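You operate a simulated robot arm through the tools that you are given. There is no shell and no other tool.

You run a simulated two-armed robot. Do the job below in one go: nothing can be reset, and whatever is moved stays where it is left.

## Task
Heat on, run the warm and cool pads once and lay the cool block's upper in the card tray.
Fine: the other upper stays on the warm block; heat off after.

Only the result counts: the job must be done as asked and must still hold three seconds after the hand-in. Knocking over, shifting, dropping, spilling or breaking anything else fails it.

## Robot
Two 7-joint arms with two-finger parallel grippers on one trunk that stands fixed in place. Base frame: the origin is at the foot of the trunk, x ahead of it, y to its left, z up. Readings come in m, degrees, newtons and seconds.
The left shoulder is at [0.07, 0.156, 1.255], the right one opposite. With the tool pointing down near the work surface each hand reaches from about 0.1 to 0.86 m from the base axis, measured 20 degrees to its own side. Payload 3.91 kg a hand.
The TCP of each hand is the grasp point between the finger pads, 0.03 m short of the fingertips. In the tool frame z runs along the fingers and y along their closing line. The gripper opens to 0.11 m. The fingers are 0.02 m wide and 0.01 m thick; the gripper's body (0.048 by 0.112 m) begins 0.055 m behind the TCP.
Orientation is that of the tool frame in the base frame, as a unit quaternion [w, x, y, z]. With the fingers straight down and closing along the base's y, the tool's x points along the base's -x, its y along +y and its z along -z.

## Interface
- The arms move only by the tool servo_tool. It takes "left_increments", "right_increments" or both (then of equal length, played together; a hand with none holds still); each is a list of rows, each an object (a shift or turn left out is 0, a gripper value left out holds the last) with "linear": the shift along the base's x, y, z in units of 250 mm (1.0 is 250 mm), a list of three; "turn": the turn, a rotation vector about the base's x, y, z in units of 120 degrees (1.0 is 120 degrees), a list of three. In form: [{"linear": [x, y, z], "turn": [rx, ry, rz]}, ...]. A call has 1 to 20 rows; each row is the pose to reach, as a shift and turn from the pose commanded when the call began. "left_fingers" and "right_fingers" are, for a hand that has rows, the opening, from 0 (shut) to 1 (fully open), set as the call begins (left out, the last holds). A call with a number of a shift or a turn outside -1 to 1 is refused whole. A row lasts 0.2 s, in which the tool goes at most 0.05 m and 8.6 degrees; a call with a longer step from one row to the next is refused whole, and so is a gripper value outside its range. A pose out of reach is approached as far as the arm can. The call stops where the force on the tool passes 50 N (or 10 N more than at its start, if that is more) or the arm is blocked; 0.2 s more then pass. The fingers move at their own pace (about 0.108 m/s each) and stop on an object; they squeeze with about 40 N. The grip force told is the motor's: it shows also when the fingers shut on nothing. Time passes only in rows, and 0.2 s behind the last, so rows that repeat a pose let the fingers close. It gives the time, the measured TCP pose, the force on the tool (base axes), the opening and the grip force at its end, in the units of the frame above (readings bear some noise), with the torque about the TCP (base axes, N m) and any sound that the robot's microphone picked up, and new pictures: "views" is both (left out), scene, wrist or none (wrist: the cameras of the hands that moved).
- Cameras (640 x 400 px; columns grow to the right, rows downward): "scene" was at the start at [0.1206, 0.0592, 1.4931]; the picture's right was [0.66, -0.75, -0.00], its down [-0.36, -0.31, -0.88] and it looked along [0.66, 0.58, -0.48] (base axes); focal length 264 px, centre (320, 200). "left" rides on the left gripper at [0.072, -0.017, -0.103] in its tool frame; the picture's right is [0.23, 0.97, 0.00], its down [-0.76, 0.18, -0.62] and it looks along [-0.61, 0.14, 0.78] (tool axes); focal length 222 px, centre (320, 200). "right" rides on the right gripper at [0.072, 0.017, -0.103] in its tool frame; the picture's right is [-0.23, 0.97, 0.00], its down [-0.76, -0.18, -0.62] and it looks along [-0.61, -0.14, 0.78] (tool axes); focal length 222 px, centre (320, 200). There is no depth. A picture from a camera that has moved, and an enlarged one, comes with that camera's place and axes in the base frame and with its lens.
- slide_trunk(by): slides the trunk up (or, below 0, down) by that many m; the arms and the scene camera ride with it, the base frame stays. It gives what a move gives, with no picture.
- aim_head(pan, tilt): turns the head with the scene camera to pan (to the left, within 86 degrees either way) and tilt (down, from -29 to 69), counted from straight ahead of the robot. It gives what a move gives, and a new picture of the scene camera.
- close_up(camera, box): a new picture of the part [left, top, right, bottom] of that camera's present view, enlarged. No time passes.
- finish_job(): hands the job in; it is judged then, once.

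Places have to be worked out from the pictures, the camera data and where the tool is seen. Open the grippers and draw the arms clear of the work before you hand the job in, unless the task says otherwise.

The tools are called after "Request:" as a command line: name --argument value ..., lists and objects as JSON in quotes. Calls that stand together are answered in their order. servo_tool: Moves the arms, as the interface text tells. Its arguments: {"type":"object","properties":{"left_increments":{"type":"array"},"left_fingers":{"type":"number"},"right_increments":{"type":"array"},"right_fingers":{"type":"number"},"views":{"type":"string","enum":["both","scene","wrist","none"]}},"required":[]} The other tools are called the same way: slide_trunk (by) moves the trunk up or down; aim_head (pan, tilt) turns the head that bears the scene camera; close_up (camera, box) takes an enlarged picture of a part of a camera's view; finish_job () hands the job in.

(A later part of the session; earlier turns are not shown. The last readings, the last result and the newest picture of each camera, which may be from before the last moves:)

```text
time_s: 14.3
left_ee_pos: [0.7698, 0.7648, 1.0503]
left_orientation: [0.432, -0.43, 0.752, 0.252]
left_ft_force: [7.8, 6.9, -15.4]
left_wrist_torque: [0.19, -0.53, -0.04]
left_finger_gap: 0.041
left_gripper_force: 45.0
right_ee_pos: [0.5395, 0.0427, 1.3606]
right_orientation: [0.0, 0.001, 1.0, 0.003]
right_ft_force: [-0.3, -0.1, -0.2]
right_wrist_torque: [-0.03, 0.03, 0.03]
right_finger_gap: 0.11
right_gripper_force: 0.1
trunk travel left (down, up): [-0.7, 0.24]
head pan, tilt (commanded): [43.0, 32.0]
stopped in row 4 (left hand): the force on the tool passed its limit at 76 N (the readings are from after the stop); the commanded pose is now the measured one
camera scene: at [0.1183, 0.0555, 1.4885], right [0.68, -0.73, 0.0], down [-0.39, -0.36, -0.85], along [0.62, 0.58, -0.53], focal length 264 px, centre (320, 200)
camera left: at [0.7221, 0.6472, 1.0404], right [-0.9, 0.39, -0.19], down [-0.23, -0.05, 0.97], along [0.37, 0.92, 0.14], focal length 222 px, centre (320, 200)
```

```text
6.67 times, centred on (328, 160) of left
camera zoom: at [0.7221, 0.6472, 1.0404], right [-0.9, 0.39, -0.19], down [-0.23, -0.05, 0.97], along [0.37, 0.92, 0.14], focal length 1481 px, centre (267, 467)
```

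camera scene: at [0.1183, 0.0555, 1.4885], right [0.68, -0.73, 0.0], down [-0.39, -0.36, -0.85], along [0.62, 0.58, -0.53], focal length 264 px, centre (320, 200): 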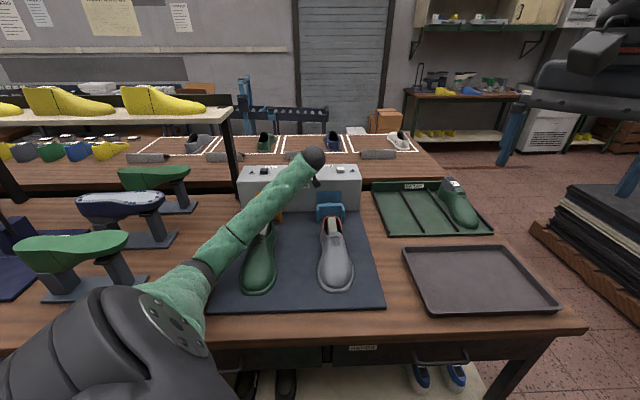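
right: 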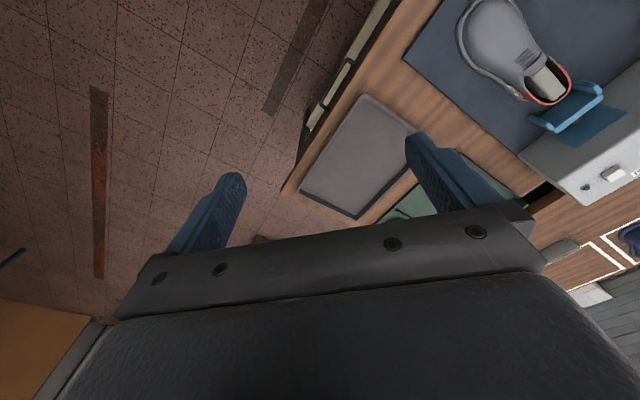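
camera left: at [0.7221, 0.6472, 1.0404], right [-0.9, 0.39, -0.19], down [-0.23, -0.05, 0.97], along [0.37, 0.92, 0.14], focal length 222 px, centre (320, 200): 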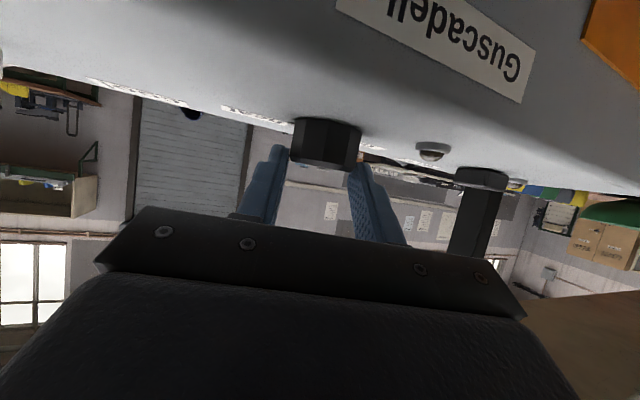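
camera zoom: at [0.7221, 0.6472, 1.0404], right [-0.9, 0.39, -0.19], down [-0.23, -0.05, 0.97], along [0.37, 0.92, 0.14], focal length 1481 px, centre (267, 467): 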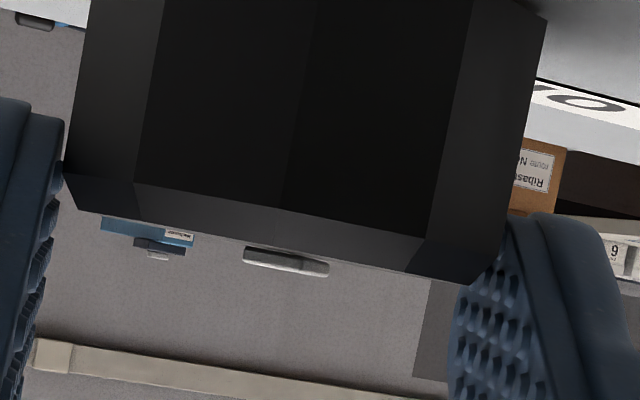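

The pointer has turned roughly with the hand, so the grip works. I'll relax the 4 mm lift and continue the clockwise turn slowly in small steps.

Request:
servo_tool --left_increments '[{"linear": [0.002, -0.001, -0.008]}, {"linear": [0.0036, -0.0024, -0.016]}, {"linear": [0.001, -0.0008, -0.016], "turn": [0, 0, -0.029]}, {"linear": [-0.0016, 0.0012, -0.016], "turn": [0, 0, -0.0583]}, {"linear": [-0.004, 0.0034, -0.016], "turn": [0, 0, -0.09]}, {"linear": [-0.0064, 0.0056, -0.016], "turn": [0, 0, -0.1208]}]' --views "both"

```text
time_s: 14.7
left_ee_pos: [0.7708, 0.7662, 1.0541]
left_orientation: [0.434, -0.426, 0.752, 0.255]
left_ft_force: [6.7, -3.8, -10.0]
left_wrist_torque: [-0.61, -0.19, -0.09]
left_finger_gap: 0.0399
left_gripper_force: 45.0
right_ee_pos: [0.5411, 0.0426, 1.3602]
right_orientation: [0.0, 0.0, 1.0, 0.003]
right_ft_force: [0.3, -0.4, -0.6]
right_wrist_torque: [0.02, 0.04, -0.02]
right_finger_gap: 0.1099
right_gripper_force: 0.0
trunk travel left (down, up): [-0.7, 0.24]
head pan, tilt (commanded): [43.0, 32.0]
stopped in row 1 (left hand): the force on the tool passed its limit at 70 N (the readings are from after the stop); the commanded pose is now the measured one
camera scene: at [0.1183, 0.0546, 1.4877], right [0.68, -0.73, 0.0], down [-0.39, -0.36, -0.85], along [0.62, 0.58, -0.53], focal length 264 px, centre (320, 200)
camera left: at [0.7216, 0.6481, 1.0418], right [-0.9, 0.4, -0.19], down [-0.23, -0.06, 0.97], along [0.38, 0.91, 0.14], focal length 222 px, centre (320, 200)
```

scene: 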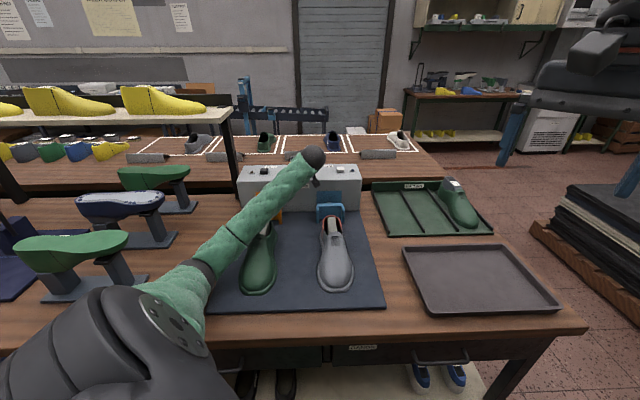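
left: 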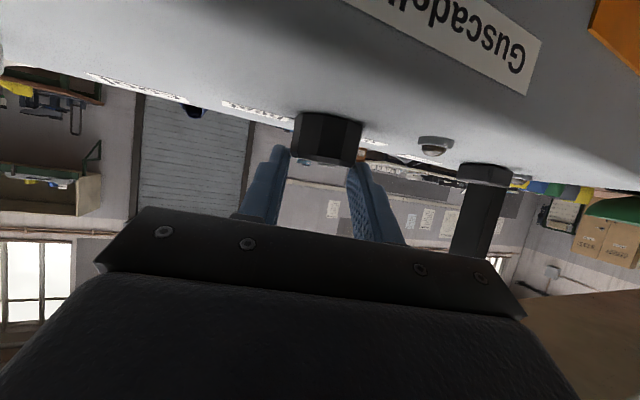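

A second stop came at 70 N after almost no motion, and the hand keeps riding up (z 1.054). The right hand's reading has also shifted 5 mm, so the whole robot is being strained. I'll release the knob to relieve it and see where things settle.

Request:
servo_tool --left_increments '[{"linear": [0, 0, 0]}, {"linear": [0, 0, 0]}, {"linear": [0, 0, 0]}]' --left_fingers 0.6 --views "wrist"

Request:
close_up --camera "left" --box '[240, 90, 400, 190]'

```text
time_s: 15.5
left_ee_pos: [0.7696, 0.7653, 1.0537]
left_orientation: [0.435, -0.425, 0.752, 0.254]
left_ft_force: [0.2, -0.3, 0.3]
left_wrist_torque: [0.01, -0.01, 0.0]
left_finger_gap: 0.066
left_gripper_force: 0.1
right_ee_pos: [0.5413, 0.042, 1.3608]
right_orientation: [0.0, 0.001, 1.0, 0.002]
right_ft_force: [0.0, 0.4, 0.4]
right_wrist_torque: [0.04, 0.0, -0.01]
right_finger_gap: 0.1098
right_gripper_force: 0.0
trunk travel left (down, up): [-0.7, 0.24]
head pan, tilt (commanded): [43.0, 32.0]
camera left: at [0.7212, 0.6486, 1.0424], right [-0.9, 0.4, -0.19], down [-0.23, -0.06, 0.97], along [0.38, 0.91, 0.14], focal length 222 px, centre (320, 200)
```

left: 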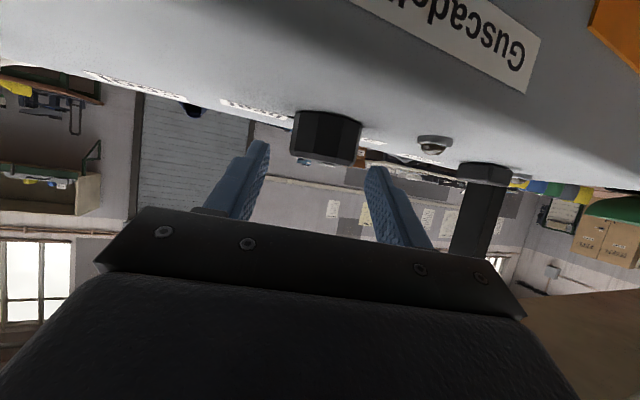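

```text
4.00 times, centred on (320, 140) of left
camera zoom: at [0.7212, 0.6486, 1.0424], right [-0.9, 0.4, -0.19], down [-0.23, -0.06, 0.97], along [0.38, 0.91, 0.14], focal length 888 px, centre (320, 440)
```

zoom: 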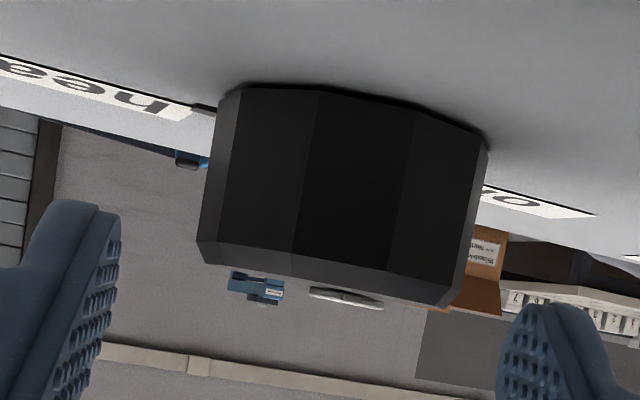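

With the knob free the tool force is zero, but the robot still leans about 6 mm. So part of the arm itself must be touching something. I'll look along the left arm.

Request:
aim_head --pan 70 --tilt 50

Request:
close_up --camera "scene" --box '[160, 60, 480, 260]'

Request:
close_up --camera "scene" --box '[160, 200, 480, 400]'

```text
time_s: 16.4
left_ee_pos: [0.7698, 0.7652, 1.054]
left_orientation: [0.434, -0.426, 0.752, 0.255]
left_ft_force: [0.4, -0.6, 0.7]
left_wrist_torque: [-0.02, 0.0, 0.01]
left_finger_gap: 0.0661
left_gripper_force: 0.0
right_ee_pos: [0.5404, 0.0437, 1.3594]
right_orientation: [-0.001, 0.001, 1.0, 0.003]
right_ft_force: [0.5, 0.4, 0.0]
right_wrist_torque: [-0.01, -0.01, 0.01]
right_finger_gap: 0.1099
right_gripper_force: 0.1
trunk travel left (down, up): [-0.7, 0.24]
head pan, tilt (commanded): [70.0, 50.0]
camera scene: at [0.0792, 0.066, 1.4617], right [0.94, -0.34, 0.0], down [-0.26, -0.72, -0.65], along [0.22, 0.61, -0.76], focal length 264 px, centre (320, 200)
```

scene: 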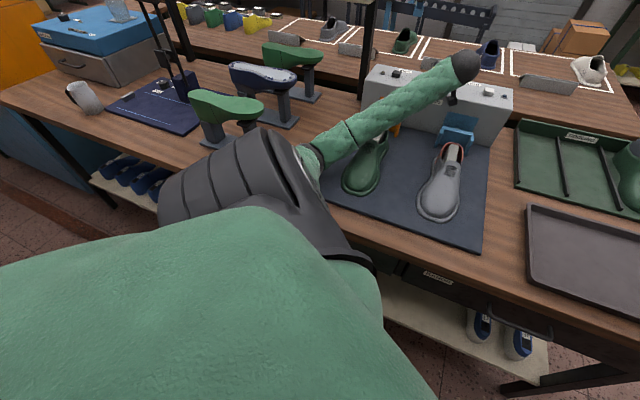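

```text
2.00 times, centred on (320, 160) of scene
camera zoom: at [0.0792, 0.066, 1.4617], right [0.94, -0.34, 0.0], down [-0.26, -0.72, -0.65], along [0.22, 0.61, -0.76], focal length 529 px, centre (320, 280)
```

zoom: 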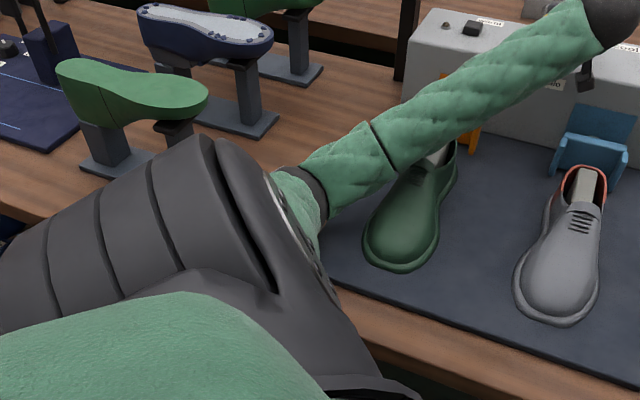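

```text
2.00 times, centred on (320, 300) of scene
camera zoom: at [0.0792, 0.066, 1.4617], right [0.94, -0.34, 0.0], down [-0.26, -0.72, -0.65], along [0.22, 0.61, -0.76], focal length 529 px, centre (320, 0)
```

zoom: 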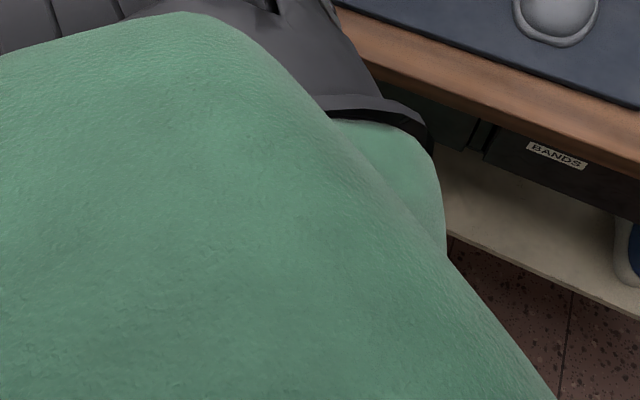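

The elbow has dropped to about (0.22, 0.50), right over the bench's front edge, and is pressing on it. That fits the upward lean and the hand rising. Sliding the trunk up lifts elbow and open fingers straight off the knob, so I'll do that.

Request:
slide_trunk --by 0.15

Request:
aim_head --pan 55 --tilt 42

```text
time_s: 18.1
left_ee_pos: [0.7688, 0.7688, 1.1983]
left_orientation: [0.432, -0.427, 0.753, 0.252]
left_ft_force: [1.0, -0.3, -0.2]
left_wrist_torque: [-0.02, 0.01, 0.0]
left_finger_gap: 0.066
left_gripper_force: 0.0
right_ee_pos: [0.5413, 0.0477, 1.5094]
right_orientation: [0.0, 0.001, 1.0, 0.001]
right_ft_force: [-0.3, -0.5, -0.9]
right_wrist_torque: [-0.01, -0.02, 0.0]
right_finger_gap: 0.1097
right_gripper_force: 0.1
trunk travel left (down, up): [-0.85, 0.09]
head pan, tilt (commanded): [70.0, 50.0]
```

```text
time_s: 18.9
left_ee_pos: [0.7697, 0.7699, 1.1999]
left_orientation: [0.432, -0.428, 0.753, 0.253]
left_ft_force: [0.0, 0.5, -0.3]
left_wrist_torque: [0.02, -0.02, 0.02]
left_finger_gap: 0.066
left_gripper_force: 0.0
right_ee_pos: [0.5403, 0.0489, 1.5101]
right_orientation: [0.0, 0.001, 1.0, 0.0]
right_ft_force: [-1.1, 0.1, -0.1]
right_wrist_torque: [-0.01, -0.03, 0.0]
right_finger_gap: 0.11
right_gripper_force: 0.1
trunk travel left (down, up): [-0.85, 0.09]
head pan, tilt (commanded): [55.0, 42.0]
camera scene: at [0.1002, 0.0679, 1.6222], right [0.82, -0.57, 0.0], down [-0.38, -0.55, -0.74], along [0.43, 0.61, -0.67], focal length 264 px, centre (320, 200)
```

scene: 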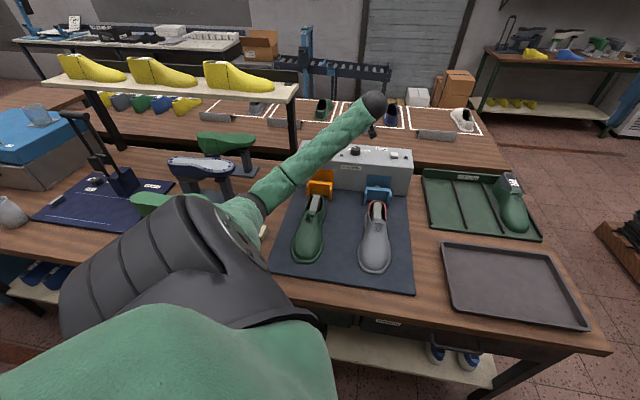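

The lean is gone, confirming the elbow had been resting on the bench. From the higher view I'll check the knob pointer and that nothing was moved.

Request:
close_up --camera "scene" --box '[300, 130, 430, 210]'

Request:
close_up --camera "scene" --box '[190, 160, 430, 310]'

Request:
close_up --camera "left" --box '[160, 0, 480, 200]'

```text
4.92 times, centred on (365, 170) of scene
camera zoom: at [0.1002, 0.0679, 1.6222], right [0.82, -0.57, 0.0], down [-0.38, -0.55, -0.74], along [0.43, 0.61, -0.67], focal length 1301 px, centre (98, 348)
```

zoom: 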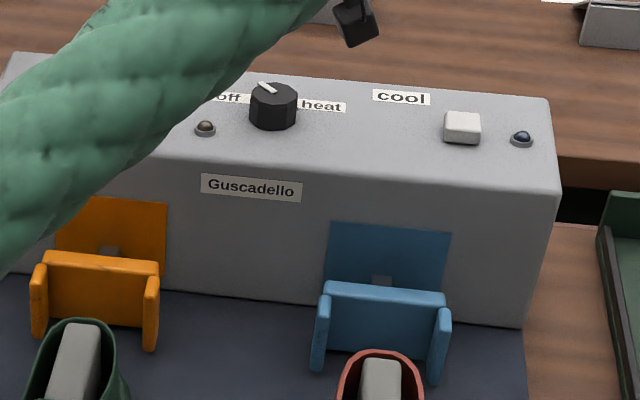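

```text
2.67 times, centred on (310, 235) of scene
camera zoom: at [0.1002, 0.0679, 1.6222], right [0.82, -0.57, 0.0], down [-0.38, -0.55, -0.74], along [0.43, 0.61, -0.67], focal length 705 px, centre (347, 107)
```

zoom: 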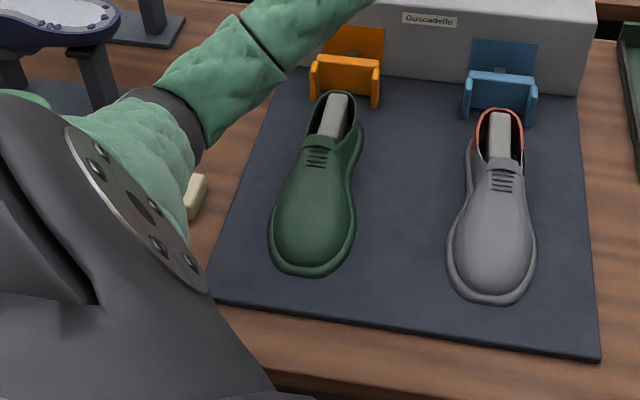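

```text
2.00 times, centred on (320, 100) of left
camera zoom: at [0.7211, 0.6513, 1.1874], right [-0.9, 0.4, -0.19], down [-0.23, -0.05, 0.97], along [0.38, 0.92, 0.14], focal length 444 px, centre (320, 400)
```

zoom: 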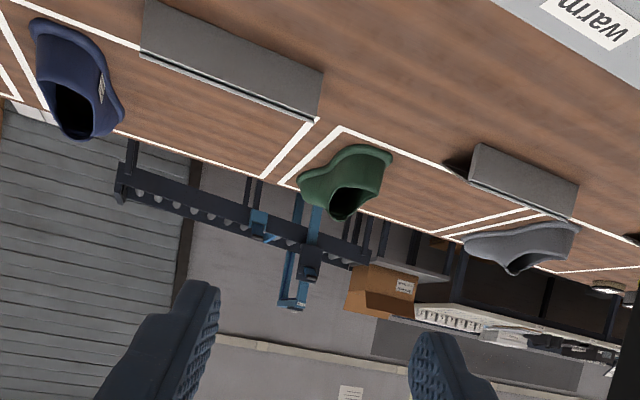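

The pointer is back at "off": it turned with the grip but sprang back when released, so the knob clicks and needs one longer stroke. With the trunk raised, I'll rehearse in the air above the knob, starting with the yaw out to 85°, while watching for any lean.

Request:
servo_tool --left_increments '[{"linear": [0.005, -0.006, -0.04], "turn": [0, 0, 0.0425]}, {"linear": [0.01, -0.012, -0.12], "turn": [0, 0, 0.085]}, {"linear": [0.015, -0.018, -0.2], "turn": [0, 0, 0.1275]}, {"linear": [0.02, -0.024, -0.28], "turn": [0, 0, 0.17]}, {"linear": [0.025, -0.03, -0.36], "turn": [0, 0, 0.2125]}]' --views "both"

```text
time_s: 20.1
left_ee_pos: [0.7754, 0.763, 1.1095]
left_orientation: [0.367, -0.583, 0.639, 0.343]
left_ft_force: [-0.2, -0.3, 0.2]
left_wrist_torque: [0.04, 0.04, 0.04]
left_finger_gap: 0.0661
left_gripper_force: 0.0
right_ee_pos: [0.541, 0.0483, 1.5082]
right_orientation: [-0.001, 0.0, 1.0, 0.001]
right_ft_force: [-0.6, 0.2, -0.4]
right_wrist_torque: [0.0, 0.02, -0.01]
right_finger_gap: 0.11
right_gripper_force: 0.1
trunk travel left (down, up): [-0.85, 0.09]
head pan, tilt (commanded): [55.0, 42.0]
camera scene: at [0.1011, 0.0675, 1.6222], right [0.82, -0.57, 0.0], down [-0.38, -0.55, -0.74], along [0.43, 0.61, -0.67], focal length 264 px, centre (320, 200)
camera left: at [0.7823, 0.6362, 1.0976], right [-0.98, -0.03, -0.19], down [-0.18, -0.15, 0.97], along [-0.05, 0.99, 0.14], focal length 222 px, centre (320, 200)
```

scene: 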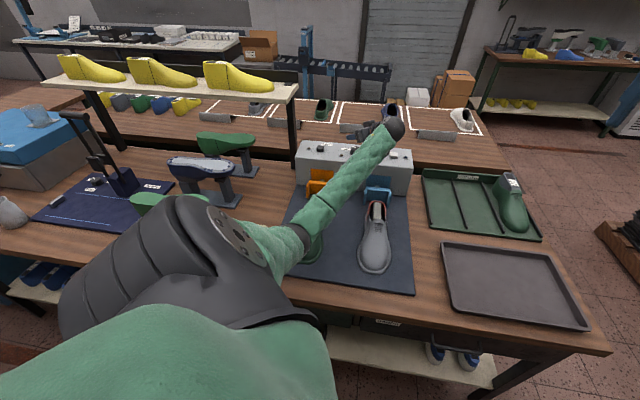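
left: 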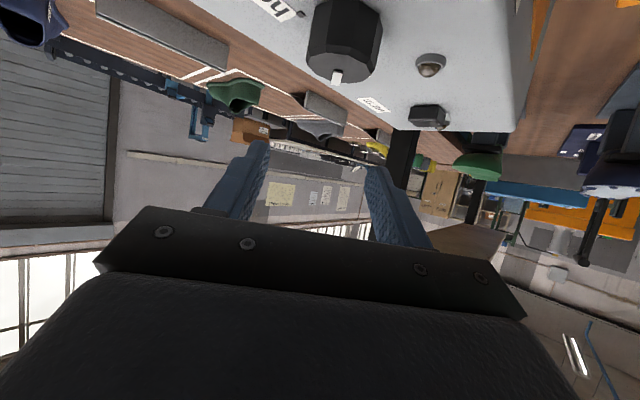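

The hand tracks well at 85° with no lean. I'll rehearse the whole clockwise sweep in the air, about 96°, keeping the fingers above the knob.

Request:
servo_tool --left_increments '[{"linear": [-0.0069, 0.0011, 0], "turn": [0, 0, -0.0667]}, {"linear": [-0.0136, 0.0031, 0], "turn": [0, 0, -0.1333]}, {"linear": [-0.0199, 0.0061, 0], "turn": [0, 0, -0.2]}, {"linear": [-0.0257, 0.0099, 0], "turn": [0, 0, -0.2667]}, {"linear": [-0.031, 0.0145, 0], "turn": [0, 0, -0.3333]}, {"linear": [-0.0356, 0.0197, 0], "turn": [0, 0, -0.4]}, {"linear": [-0.0394, 0.0256, 0], "turn": [0, 0, -0.4667]}, {"linear": [-0.0423, 0.0319, 0], "turn": [0, 0, -0.5333]}, {"linear": [-0.0444, 0.0386, 0], "turn": [0, 0, -0.6]}, {"linear": [-0.0454, 0.0454, 0], "turn": [0, 0, -0.6667]}, {"linear": [-0.0456, 0.0524, 0], "turn": [0, 0, -0.7333]}, {"linear": [-0.0447, 0.0593, 0], "turn": [0, 0, -0.8]}]' --views "both"

```text
time_s: 22.7
left_ee_pos: [0.765, 0.7756, 1.108]
left_orientation: [0.499, 0.087, 0.861, -0.045]
left_ft_force: [1.0, -0.6, 0.8]
left_wrist_torque: [-0.01, 0.0, -0.06]
left_finger_gap: 0.0661
left_gripper_force: 0.0
right_ee_pos: [0.54, 0.0485, 1.5091]
right_orientation: [0.0, 0.001, 1.0, 0.0]
right_ft_force: [0.2, -0.4, 0.0]
right_wrist_torque: [0.0, -0.05, 0.01]
right_finger_gap: 0.11
right_gripper_force: 0.1
trunk travel left (down, up): [-0.85, 0.09]
head pan, tilt (commanded): [55.0, 42.0]
camera scene: at [0.1003, 0.0682, 1.6221], right [0.82, -0.57, 0.0], down [-0.38, -0.55, -0.74], along [0.43, 0.61, -0.67], focal length 264 px, centre (320, 200)
camera left: at [0.6385, 0.7831, 1.0976], right [0.08, 0.98, -0.19], down [-0.13, 0.2, 0.97], along [0.99, -0.05, 0.14], focal length 222 px, centre (320, 200)
```

scene: 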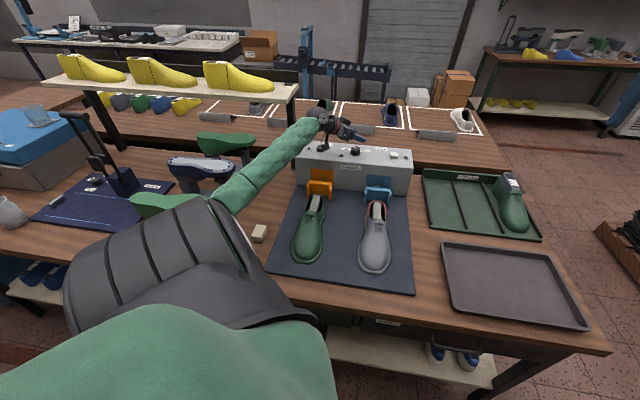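
left: 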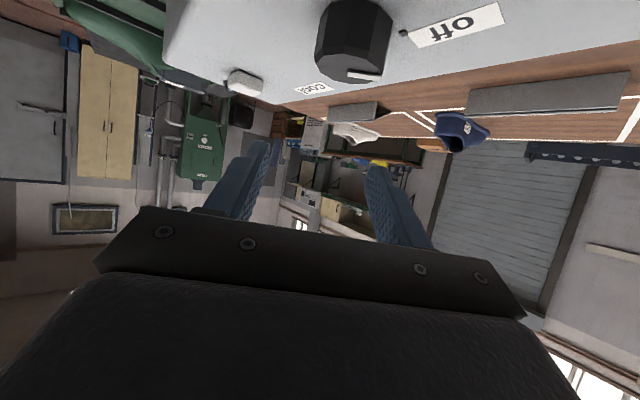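

The full sweep tracks cleanly in air. These two views are almost perpendicular, so I'll enlarge this one to pin down the knob axis.

Request:
close_up --camera "left" --box '[280, 0, 440, 100]'

Request:
close_up --camera "scene" --box '[290, 100, 430, 190]'

```text
4.00 times, centred on (360, 50) of left
camera zoom: at [0.6385, 0.7831, 1.0976], right [0.08, 0.98, -0.19], down [-0.13, 0.2, 0.97], along [0.99, -0.05, 0.14], focal length 888 px, centre (160, 800)
```

zoom: 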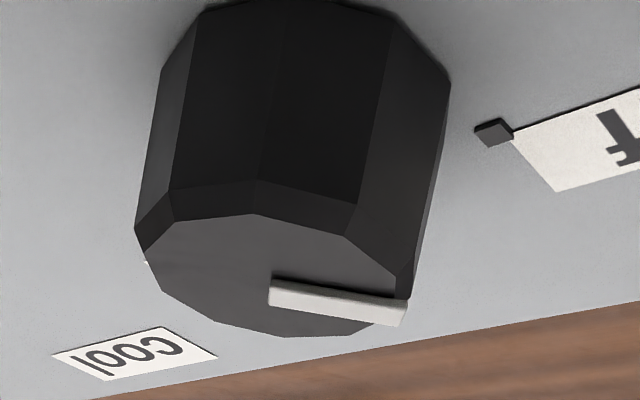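

```text
4.44 times, centred on (360, 145) of scene
camera zoom: at [0.1003, 0.0682, 1.6221], right [0.82, -0.57, 0.0], down [-0.38, -0.55, -0.74], along [0.43, 0.61, -0.67], focal length 1175 px, centre (142, 444)
```

zoom: 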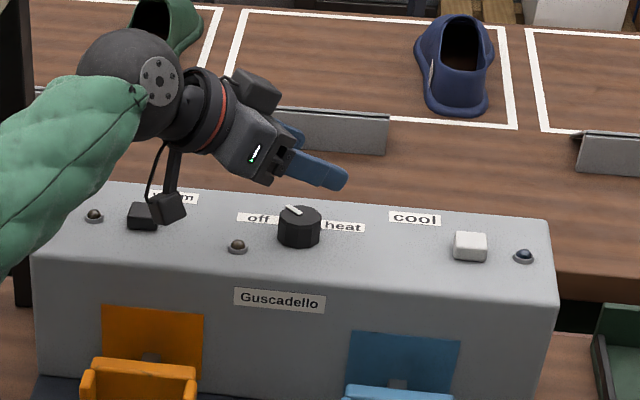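

The axis now comes out at about (0.778, 0.777), knob top z about 1.0375 and machine surface about 1.015. I'll sweep back to the 87° start yaw above the knob.

Request:
servo_tool --left_increments '[{"linear": [0.004, -0.005, 0], "turn": [0, 0, 0.0681]}, {"linear": [0.008, -0.01, 0], "turn": [0, 0, 0.1361]}, {"linear": [0.012, -0.015, 0], "turn": [0, 0, 0.2042]}, {"linear": [0.017, -0.02, 0], "turn": [0, 0, 0.2722]}, {"linear": [0.021, -0.026, 0], "turn": [0, 0, 0.3403]}, {"linear": [0.025, -0.031, 0], "turn": [0, 0, 0.4083]}, {"linear": [0.029, -0.036, 0], "turn": [0, 0, 0.4764]}, {"linear": [0.033, -0.041, 0], "turn": [0, 0, 0.5444]}, {"linear": [0.038, -0.046, 0], "turn": [0, 0, 0.6125]}, {"linear": [0.042, -0.051, 0], "turn": [0, 0, 0.6806]}, {"linear": [0.046, -0.056, 0], "turn": [0, 0, 0.7486]}, {"linear": [0.05, -0.0612, 0], "turn": [0, 0, 0.8167]}]' --views "wrist"

Request:
close_up --camera "left" --box '[260, 0, 420, 100]'

```text
time_s: 25.3
left_ee_pos: [0.7755, 0.7603, 1.108]
left_orientation: [0.361, -0.593, 0.629, 0.349]
left_ft_force: [0.0, -0.8, -0.5]
left_wrist_torque: [0.02, 0.01, 0.01]
left_finger_gap: 0.0659
left_gripper_force: 0.1
right_ee_pos: [0.5404, 0.047, 1.5099]
right_orientation: [0.0, 0.001, 1.0, 0.001]
right_ft_force: [0.5, -0.5, -0.5]
right_wrist_torque: [0.0, -0.02, -0.03]
right_finger_gap: 0.1099
right_gripper_force: 0.1
trunk travel left (down, up): [-0.85, 0.09]
head pan, tilt (commanded): [55.0, 42.0]
camera left: at [0.7873, 0.6337, 1.0966], right [-0.98, -0.06, -0.19], down [-0.17, -0.15, 0.97], along [-0.09, 0.99, 0.14], focal length 222 px, centre (320, 200)
```

left: 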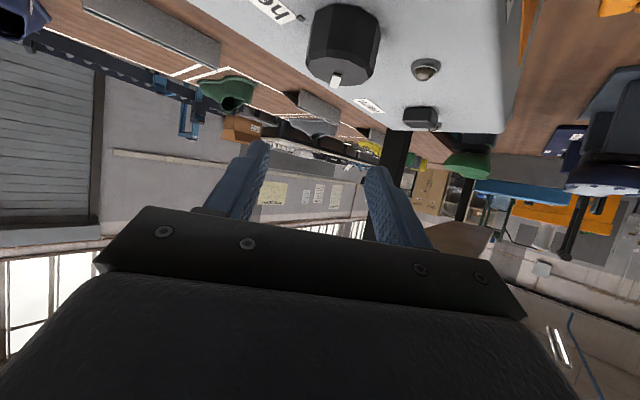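

```text
4.00 times, centred on (340, 50) of left
camera zoom: at [0.7873, 0.6337, 1.0966], right [-0.98, -0.06, -0.19], down [-0.17, -0.15, 0.97], along [-0.09, 0.99, 0.14], focal length 888 px, centre (240, 800)
```

zoom: 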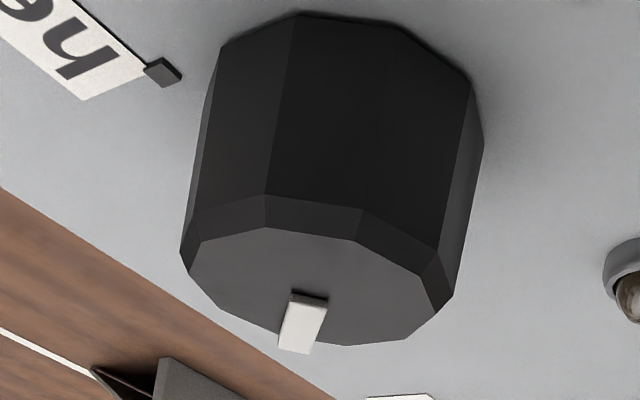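

The knob is right where computed. I'll lower the open fingers around it in small steps.

Request:
servo_tool --left_increments '[{"linear": [0.003, 0.006, -0.06]}, {"linear": [0.003, 0.006, -0.12]}, {"linear": [0.003, 0.006, -0.17]}, {"linear": [0.003, 0.006, -0.21]}, {"linear": [0.003, 0.006, -0.24]}, {"linear": [0.003, 0.006, -0.264]}, {"linear": [0.003, 0.006, -0.264]}]' --views "wrist"

```text
time_s: 26.9
left_ee_pos: [0.7786, 0.7613, 1.0434]
left_orientation: [0.361, -0.593, 0.629, 0.349]
left_ft_force: [-0.1, -0.5, 0.1]
left_wrist_torque: [0.02, -0.05, 0.01]
left_finger_gap: 0.0661
left_gripper_force: 0.0
right_ee_pos: [0.5405, 0.0472, 1.5092]
right_orientation: [0.001, 0.001, 1.0, 0.002]
right_ft_force: [-0.4, 0.2, 0.1]
right_wrist_torque: [0.0, 0.0, 0.0]
right_finger_gap: 0.11
right_gripper_force: 0.0
trunk travel left (down, up): [-0.85, 0.09]
head pan, tilt (commanded): [55.0, 42.0]
camera left: at [0.7875, 0.6345, 1.0312], right [-0.98, -0.06, -0.19], down [-0.18, -0.15, 0.97], along [-0.09, 0.99, 0.14], focal length 222 px, centre (320, 200)
```

left: 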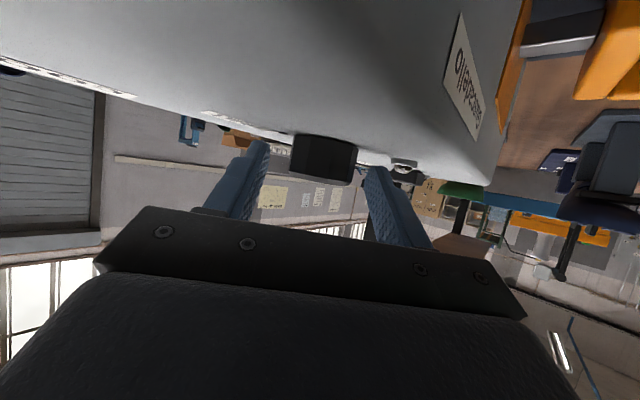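

The knob lies between the fingers with no contact yet; closing on it now.

Request:
servo_tool --left_increments '[{"linear": [0, 0, 0]}, {"linear": [0, 0, 0]}, {"linear": [0, 0, 0]}]' --left_fingers 0.0 --views "none"

```text
time_s: 27.7
left_ee_pos: [0.7758, 0.7617, 1.0422]
left_orientation: [0.36, -0.594, 0.63, 0.347]
left_ft_force: [-1.7, -0.4, -1.5]
left_wrist_torque: [0.12, -0.65, 0.01]
left_finger_gap: 0.0415
left_gripper_force: 44.7
right_ee_pos: [0.5406, 0.0484, 1.51]
right_orientation: [0.0, 0.001, 1.0, 0.0]
right_ft_force: [-0.5, 0.1, 0.6]
right_wrist_torque: [0.0, 0.01, 0.03]
right_finger_gap: 0.1097
right_gripper_force: 0.1
trunk travel left (down, up): [-0.85, 0.09]
head pan, tilt (commanded): [55.0, 42.0]
```

The knob is gripped and well centred (net force under 3 N). I'll make one slow continuous clockwise turn of about 100° about the knob axis.

Request:
servo_tool --left_increments '[{"linear": [-0.0054, -0.0012, 0], "turn": [0, 0, -0.0417]}, {"linear": [-0.0108, -0.0001, 0], "turn": [0, 0, -0.0833]}, {"linear": [-0.0161, 0.0015, 0], "turn": [0, 0, -0.125]}, {"linear": [-0.0213, 0.0036, 0], "turn": [0, 0, -0.1667]}, {"linear": [-0.0262, 0.006, 0], "turn": [0, 0, -0.2083]}, {"linear": [-0.031, 0.0089, 0], "turn": [0, 0, -0.25]}, {"linear": [-0.0356, 0.0121, 0], "turn": [0, 0, -0.2917]}, {"linear": [-0.0398, 0.0157, 0], "turn": [0, 0, -0.3333]}, {"linear": [-0.0437, 0.0196, 0], "turn": [0, 0, -0.375]}, {"linear": [-0.0473, 0.0239, 0], "turn": [0, 0, -0.4167]}, {"linear": [-0.0505, 0.0284, 0], "turn": [0, 0, -0.4583]}, {"linear": [-0.0534, 0.0332, 0], "turn": [0, 0, -0.5]}, {"linear": [-0.0558, 0.0381, 0], "turn": [0, 0, -0.5417]}, {"linear": [-0.0578, 0.0432, 0], "turn": [0, 0, -0.5833]}, {"linear": [-0.0594, 0.0485, 0], "turn": [0, 0, -0.625]}, {"linear": [-0.0605, 0.0539, 0], "turn": [0, 0, -0.6667]}, {"linear": [-0.0612, 0.0593, 0], "turn": [0, 0, -0.7083]}, {"linear": [-0.0614, 0.0647, 0], "turn": [0, 0, -0.75]}, {"linear": [-0.0611, 0.0702, 0], "turn": [0, 0, -0.7917]}, {"linear": [-0.0605, 0.0755, 0], "turn": [0, 0, -0.8333]}]' --views "both"

Request:
close_up --camera "scene" --box '[290, 100, 430, 190]'

```text
time_s: 31.9
left_ee_pos: [0.763, 0.781, 1.0423]
left_orientation: [0.499, 0.101, 0.859, -0.053]
left_ft_force: [0.4, 7.8, 4.8]
left_wrist_torque: [-0.6, -0.14, 0.59]
left_finger_gap: 0.0417
left_gripper_force: 45.2
right_ee_pos: [0.5403, 0.049, 1.5099]
right_orientation: [0.0, 0.001, 1.0, 0.0]
right_ft_force: [0.4, -1.0, -0.6]
right_wrist_torque: [-0.04, 0.01, 0.0]
right_finger_gap: 0.1102
right_gripper_force: 0.2
trunk travel left (down, up): [-0.85, 0.09]
head pan, tilt (commanded): [55.0, 42.0]
camera scene: at [0.0998, 0.0682, 1.6222], right [0.82, -0.57, 0.0], down [-0.38, -0.55, -0.74], along [0.43, 0.61, -0.67], focal length 264 px, centre (320, 200)
camera left: at [0.6373, 0.7926, 1.0307], right [0.11, 0.98, -0.19], down [-0.12, 0.2, 0.97], along [0.99, -0.09, 0.14], focal length 222 px, centre (320, 200)
```

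scene: 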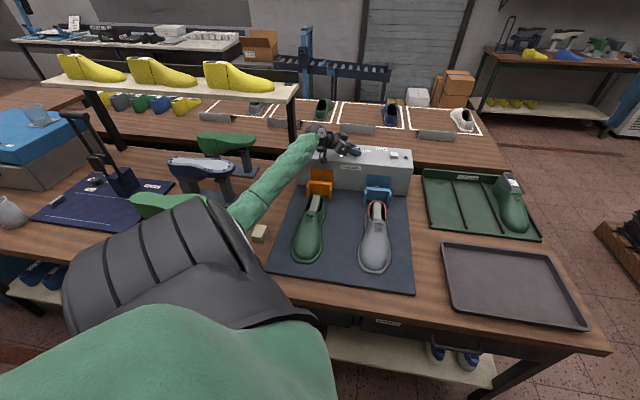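
left: 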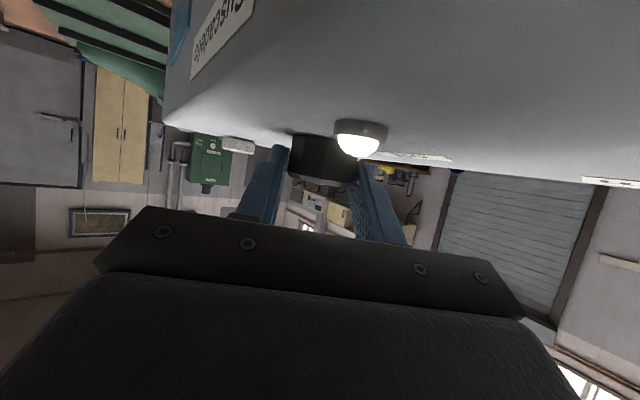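

```text
4.44 times, centred on (360, 145) of scene
camera zoom: at [0.0998, 0.0682, 1.6222], right [0.82, -0.57, 0.0], down [-0.38, -0.55, -0.74], along [0.43, 0.61, -0.67], focal length 1175 px, centre (142, 444)
```

zoom: 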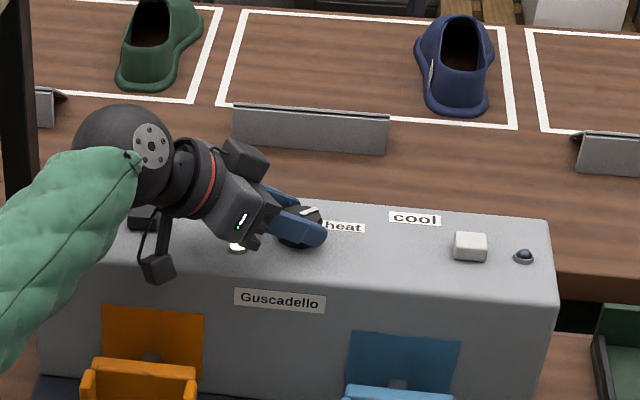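

The heat lamp beside the knob is lit and the pointer is at "heat". I'll open the fingers, lift straight off, and check that it stays on.

Request:
servo_tool --left_increments '[{"linear": [0, 0, 0]}, {"linear": [0, 0, 0]}, {"linear": [0, 0, 0.04]}, {"linear": [0, 0, 0.12]}, {"linear": [0, 0, 0.22]}, {"linear": [-0.05, 0, 0.32]}]' --left_fingers 0.6 --views "both"

Request:
close_up --camera "scene" --box '[290, 100, 430, 190]'

```text
time_s: 33.3
left_ee_pos: [0.75, 0.7806, 1.1235]
left_orientation: [0.498, 0.102, 0.859, -0.053]
left_ft_force: [0.1, 0.0, -0.2]
left_wrist_torque: [-0.01, -0.02, -0.01]
left_finger_gap: 0.0665
left_gripper_force: 0.0
right_ee_pos: [0.539, 0.0483, 1.5095]
right_orientation: [0.001, 0.001, 1.0, 0.001]
right_ft_force: [-0.5, 0.8, -0.7]
right_wrist_torque: [0.0, -0.01, 0.0]
right_finger_gap: 0.1102
right_gripper_force: 0.0
trunk travel left (down, up): [-0.85, 0.09]
head pan, tilt (commanded): [55.0, 42.0]
camera scene: at [0.0989, 0.0677, 1.6223], right [0.82, -0.57, 0.0], down [-0.38, -0.55, -0.74], along [0.43, 0.61, -0.67], focal length 264 px, centre (320, 200)
camera left: at [0.6244, 0.793, 1.112], right [0.11, 0.98, -0.19], down [-0.12, 0.2, 0.97], along [0.99, -0.09, 0.14], focal length 222 px, centre (320, 200)
```

scene: 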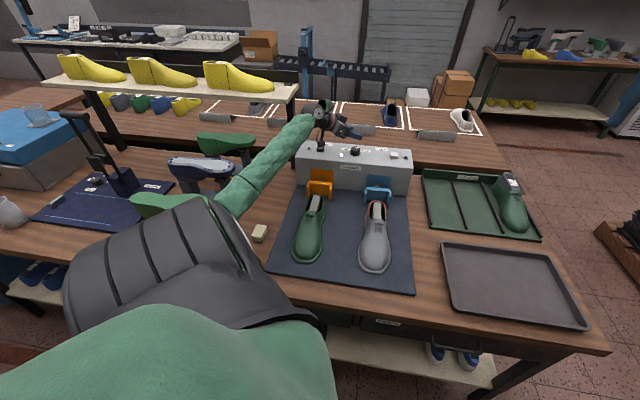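
left: 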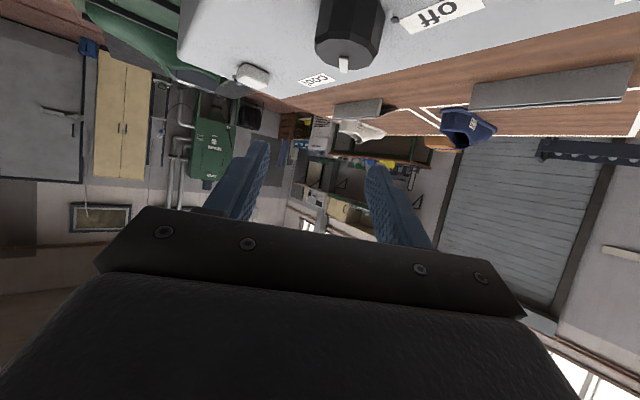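

```text
4.44 times, centred on (360, 145) of scene
camera zoom: at [0.0989, 0.0677, 1.6223], right [0.82, -0.57, 0.0], down [-0.38, -0.55, -0.74], along [0.43, 0.61, -0.67], focal length 1175 px, centre (142, 444)
```

zoom: 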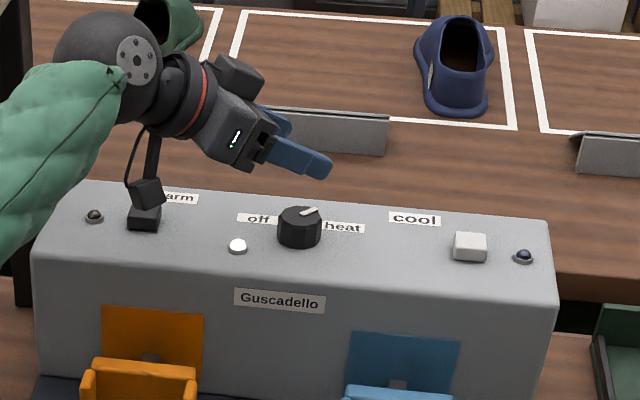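

Heat is on, with the lamp lit and the pointer resting at "heat". Next is the warm button at about (0.672, 0.882, 1.026): I'll close the fingers, yaw to face it and hover above it.

Request:
servo_tool --left_increments '[{"linear": [-0.046, 0.042, 0], "turn": [0, 0, 0.0656]}, {"linear": [-0.092, 0.084, 0], "turn": [0, 0, 0.1313]}, {"linear": [-0.138, 0.125, 0], "turn": [0, 0, 0.1969]}, {"linear": [-0.184, 0.167, 0], "turn": [0, 0, 0.2625]}, {"linear": [-0.23, 0.209, 0], "turn": [0, 0, 0.3281]}, {"linear": [-0.276, 0.25, 0], "turn": [0, 0, 0.3938]}, {"linear": [-0.322, 0.292, -0.05], "turn": [0, 0, 0.4594]}, {"linear": [-0.3676, 0.334, -0.136], "turn": [0, 0, 0.525]}]' --left_fingers 0.0 --views "both"

Request:
close_up --camera "scene" --box '[270, 100, 430, 200]'

Request:
close_up --camera "left" --box '[220, 40, 420, 220]'

```text
time_s: 35.1
left_ee_pos: [0.658, 0.8655, 1.0898]
left_orientation: [0.452, -0.364, 0.785, 0.217]
left_ft_force: [0.0, -0.3, 0.2]
left_wrist_torque: [-0.01, 0.0, -0.01]
left_finger_gap: 0.0
left_gripper_force: 38.1
right_ee_pos: [0.5407, 0.0476, 1.5085]
right_orientation: [0.0, 0.001, 1.0, 0.0]
right_ft_force: [0.6, 0.6, -1.1]
right_wrist_torque: [0.0, 0.05, 0.0]
right_finger_gap: 0.11
right_gripper_force: 0.0
trunk travel left (down, up): [-0.85, 0.09]
head pan, tilt (commanded): [55.0, 42.0]
camera scene: at [0.1011, 0.0674, 1.6222], right [0.82, -0.57, 0.0], down [-0.38, -0.55, -0.74], along [0.43, 0.61, -0.67], focal length 264 px, centre (320, 200)
camera left: at [0.5902, 0.7579, 1.0787], right [-0.82, 0.54, -0.19], down [-0.23, -0.02, 0.97], along [0.52, 0.84, 0.14], focal length 222 px, centre (320, 200)
```

scene: 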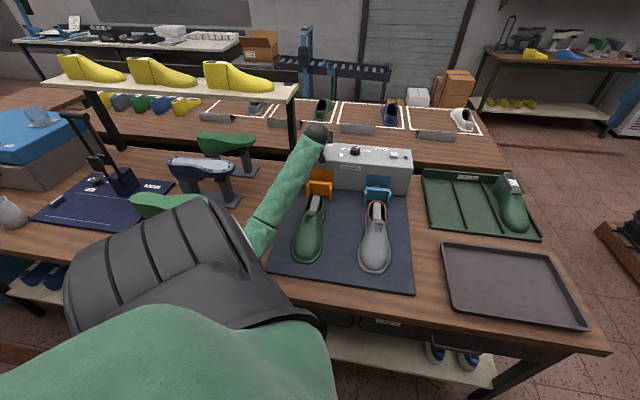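
left: 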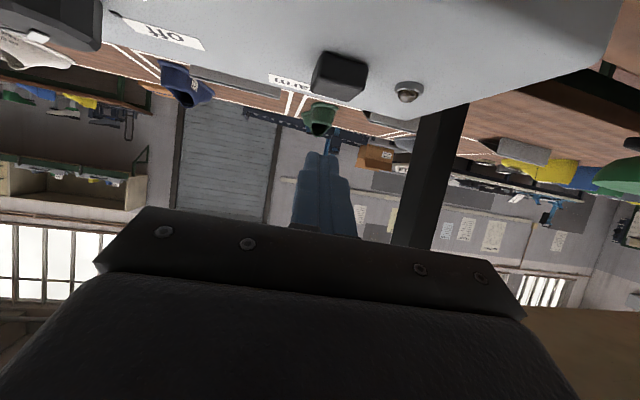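

```text
4.00 times, centred on (350, 150) of scene
camera zoom: at [0.1011, 0.0674, 1.6222], right [0.82, -0.57, 0.0], down [-0.38, -0.55, -0.74], along [0.43, 0.61, -0.67], focal length 1057 px, centre (200, 400)
```

zoom: 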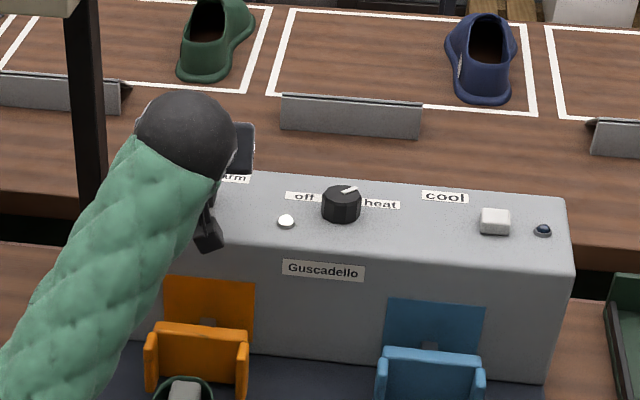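

```text
2.22 times, centred on (320, 130) of left
camera zoom: at [0.5902, 0.7579, 1.0787], right [-0.82, 0.54, -0.19], down [-0.23, -0.02, 0.97], along [0.52, 0.84, 0.14], focal length 494 px, centre (320, 356)
```

zoom: 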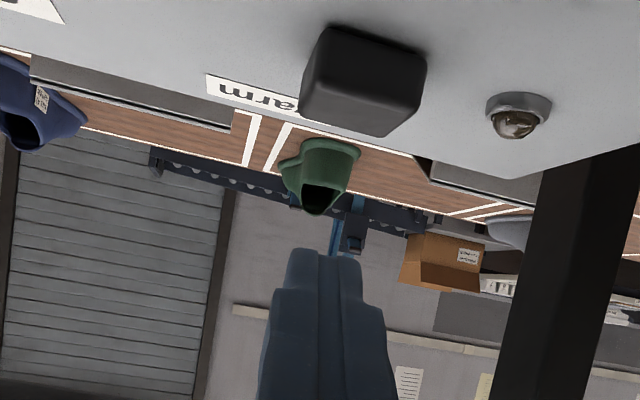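

The closed fingertips line up with the warm button's top. I'll go down in fine steps to press it.

Request:
servo_tool --left_increments '[{"linear": [0, 0, -0.05]}, {"linear": [0, 0, -0.1]}, {"linear": [0, 0, -0.14]}, {"linear": [0, 0, -0.156]}, {"linear": [0, 0, -0.164]}, {"linear": [0, 0, -0.172]}, {"linear": [0, 0, -0.18]}, {"linear": [0, 0, -0.186]}]' --views "both"

Request:
close_up --camera "left" --box '[220, 40, 480, 220]'

```text
time_s: 36.9
left_ee_pos: [0.6591, 0.8638, 1.0451]
left_orientation: [0.454, -0.361, 0.785, 0.216]
left_ft_force: [3.8, 3.9, 16.0]
left_wrist_torque: [0.34, -0.28, -0.03]
left_finger_gap: 0.0
left_gripper_force: 37.6
right_ee_pos: [0.5397, 0.0459, 1.5092]
right_orientation: [0.0, 0.001, 1.0, 0.001]
right_ft_force: [0.1, -0.5, 0.1]
right_wrist_torque: [0.0, -0.01, 0.03]
right_finger_gap: 0.1101
right_gripper_force: 0.1
trunk travel left (down, up): [-0.85, 0.09]
head pan, tilt (commanded): [55.0, 42.0]
heard: click
camera scene: at [0.0995, 0.0663, 1.6225], right [0.82, -0.57, 0.0], down [-0.38, -0.55, -0.74], along [0.43, 0.61, -0.67], focal length 264 px, centre (320, 200)
camera left: at [0.5918, 0.7564, 1.0338], right [-0.82, 0.54, -0.19], down [-0.23, -0.02, 0.97], along [0.52, 0.84, 0.14], focal length 222 px, centre (320, 200)
```

scene: 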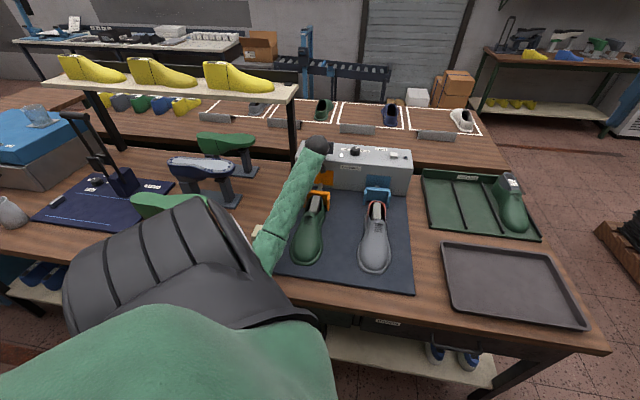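
left: 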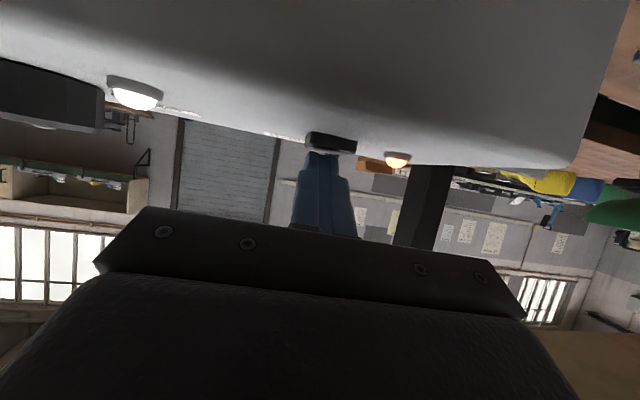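

```text
2.22 times, centred on (350, 130) of left
camera zoom: at [0.5918, 0.7564, 1.0338], right [-0.82, 0.54, -0.19], down [-0.23, -0.02, 0.97], along [0.52, 0.84, 0.14], focal length 494 px, centre (253, 356)
```

zoom: 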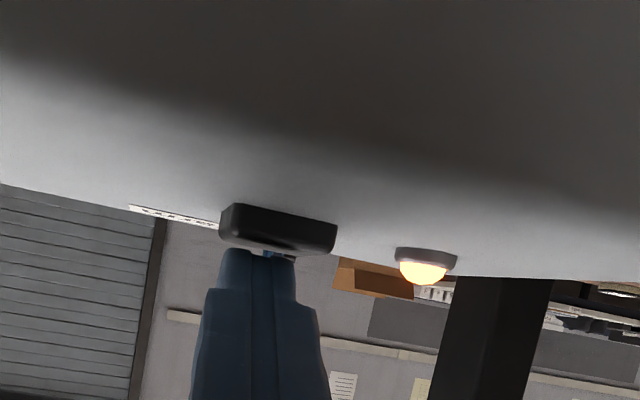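

A click sounded, the warm lamp lit orange and the warm pad is moving onto its shoe. I'll lift off straight up and check the arm is clear of the eraser block.

Request:
servo_tool --left_increments '[{"linear": [0, 0, 0.04]}, {"linear": [0, 0, 0.12]}, {"linear": [0, 0, 0.22]}, {"linear": [0, 0, 0.3]}]' --views "both"

Request:
close_up --camera "scene" --box '[230, 110, 430, 290]'

```text
time_s: 37.9
left_ee_pos: [0.66, 0.8624, 1.1177]
left_orientation: [0.452, -0.363, 0.786, 0.215]
left_ft_force: [0.0, 0.0, 0.4]
left_wrist_torque: [-0.02, -0.03, -0.01]
left_finger_gap: 0.0001
left_gripper_force: 37.7
right_ee_pos: [0.5408, 0.048, 1.5091]
right_orientation: [0.001, 0.001, 1.0, 0.001]
right_ft_force: [0.8, 0.0, -0.4]
right_wrist_torque: [0.01, 0.0, 0.01]
right_finger_gap: 0.1099
right_gripper_force: 0.1
trunk travel left (down, up): [-0.85, 0.09]
head pan, tilt (commanded): [55.0, 42.0]
camera scene: at [0.1004, 0.0677, 1.6221], right [0.82, -0.57, 0.0], down [-0.38, -0.55, -0.74], along [0.43, 0.61, -0.67], focal length 264 px, centre (320, 200)
camera left: at [0.5916, 0.7548, 1.1066], right [-0.82, 0.54, -0.19], down [-0.23, -0.01, 0.97], along [0.52, 0.84, 0.14], focal length 222 px, centre (320, 200)
```

scene: 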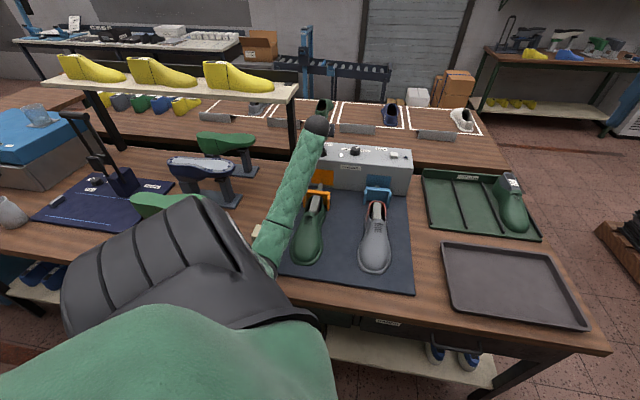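
left: 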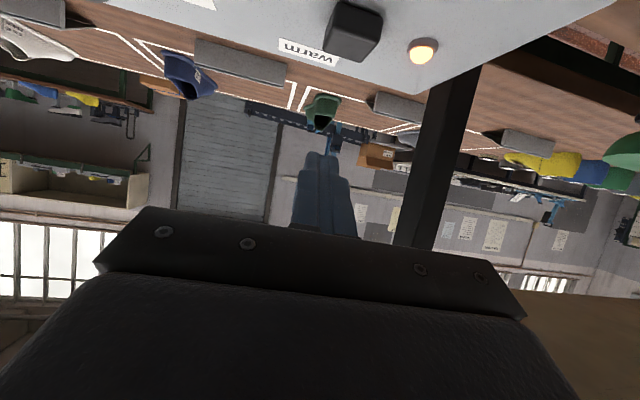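

```text
2.22 times, centred on (330, 200) of scene
camera zoom: at [0.1004, 0.0677, 1.6221], right [0.82, -0.57, 0.0], down [-0.38, -0.55, -0.74], along [0.43, 0.61, -0.67], focal length 587 px, centre (298, 200)
```

zoom: 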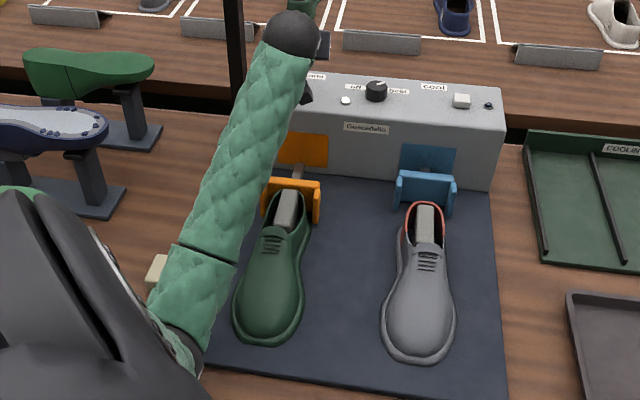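

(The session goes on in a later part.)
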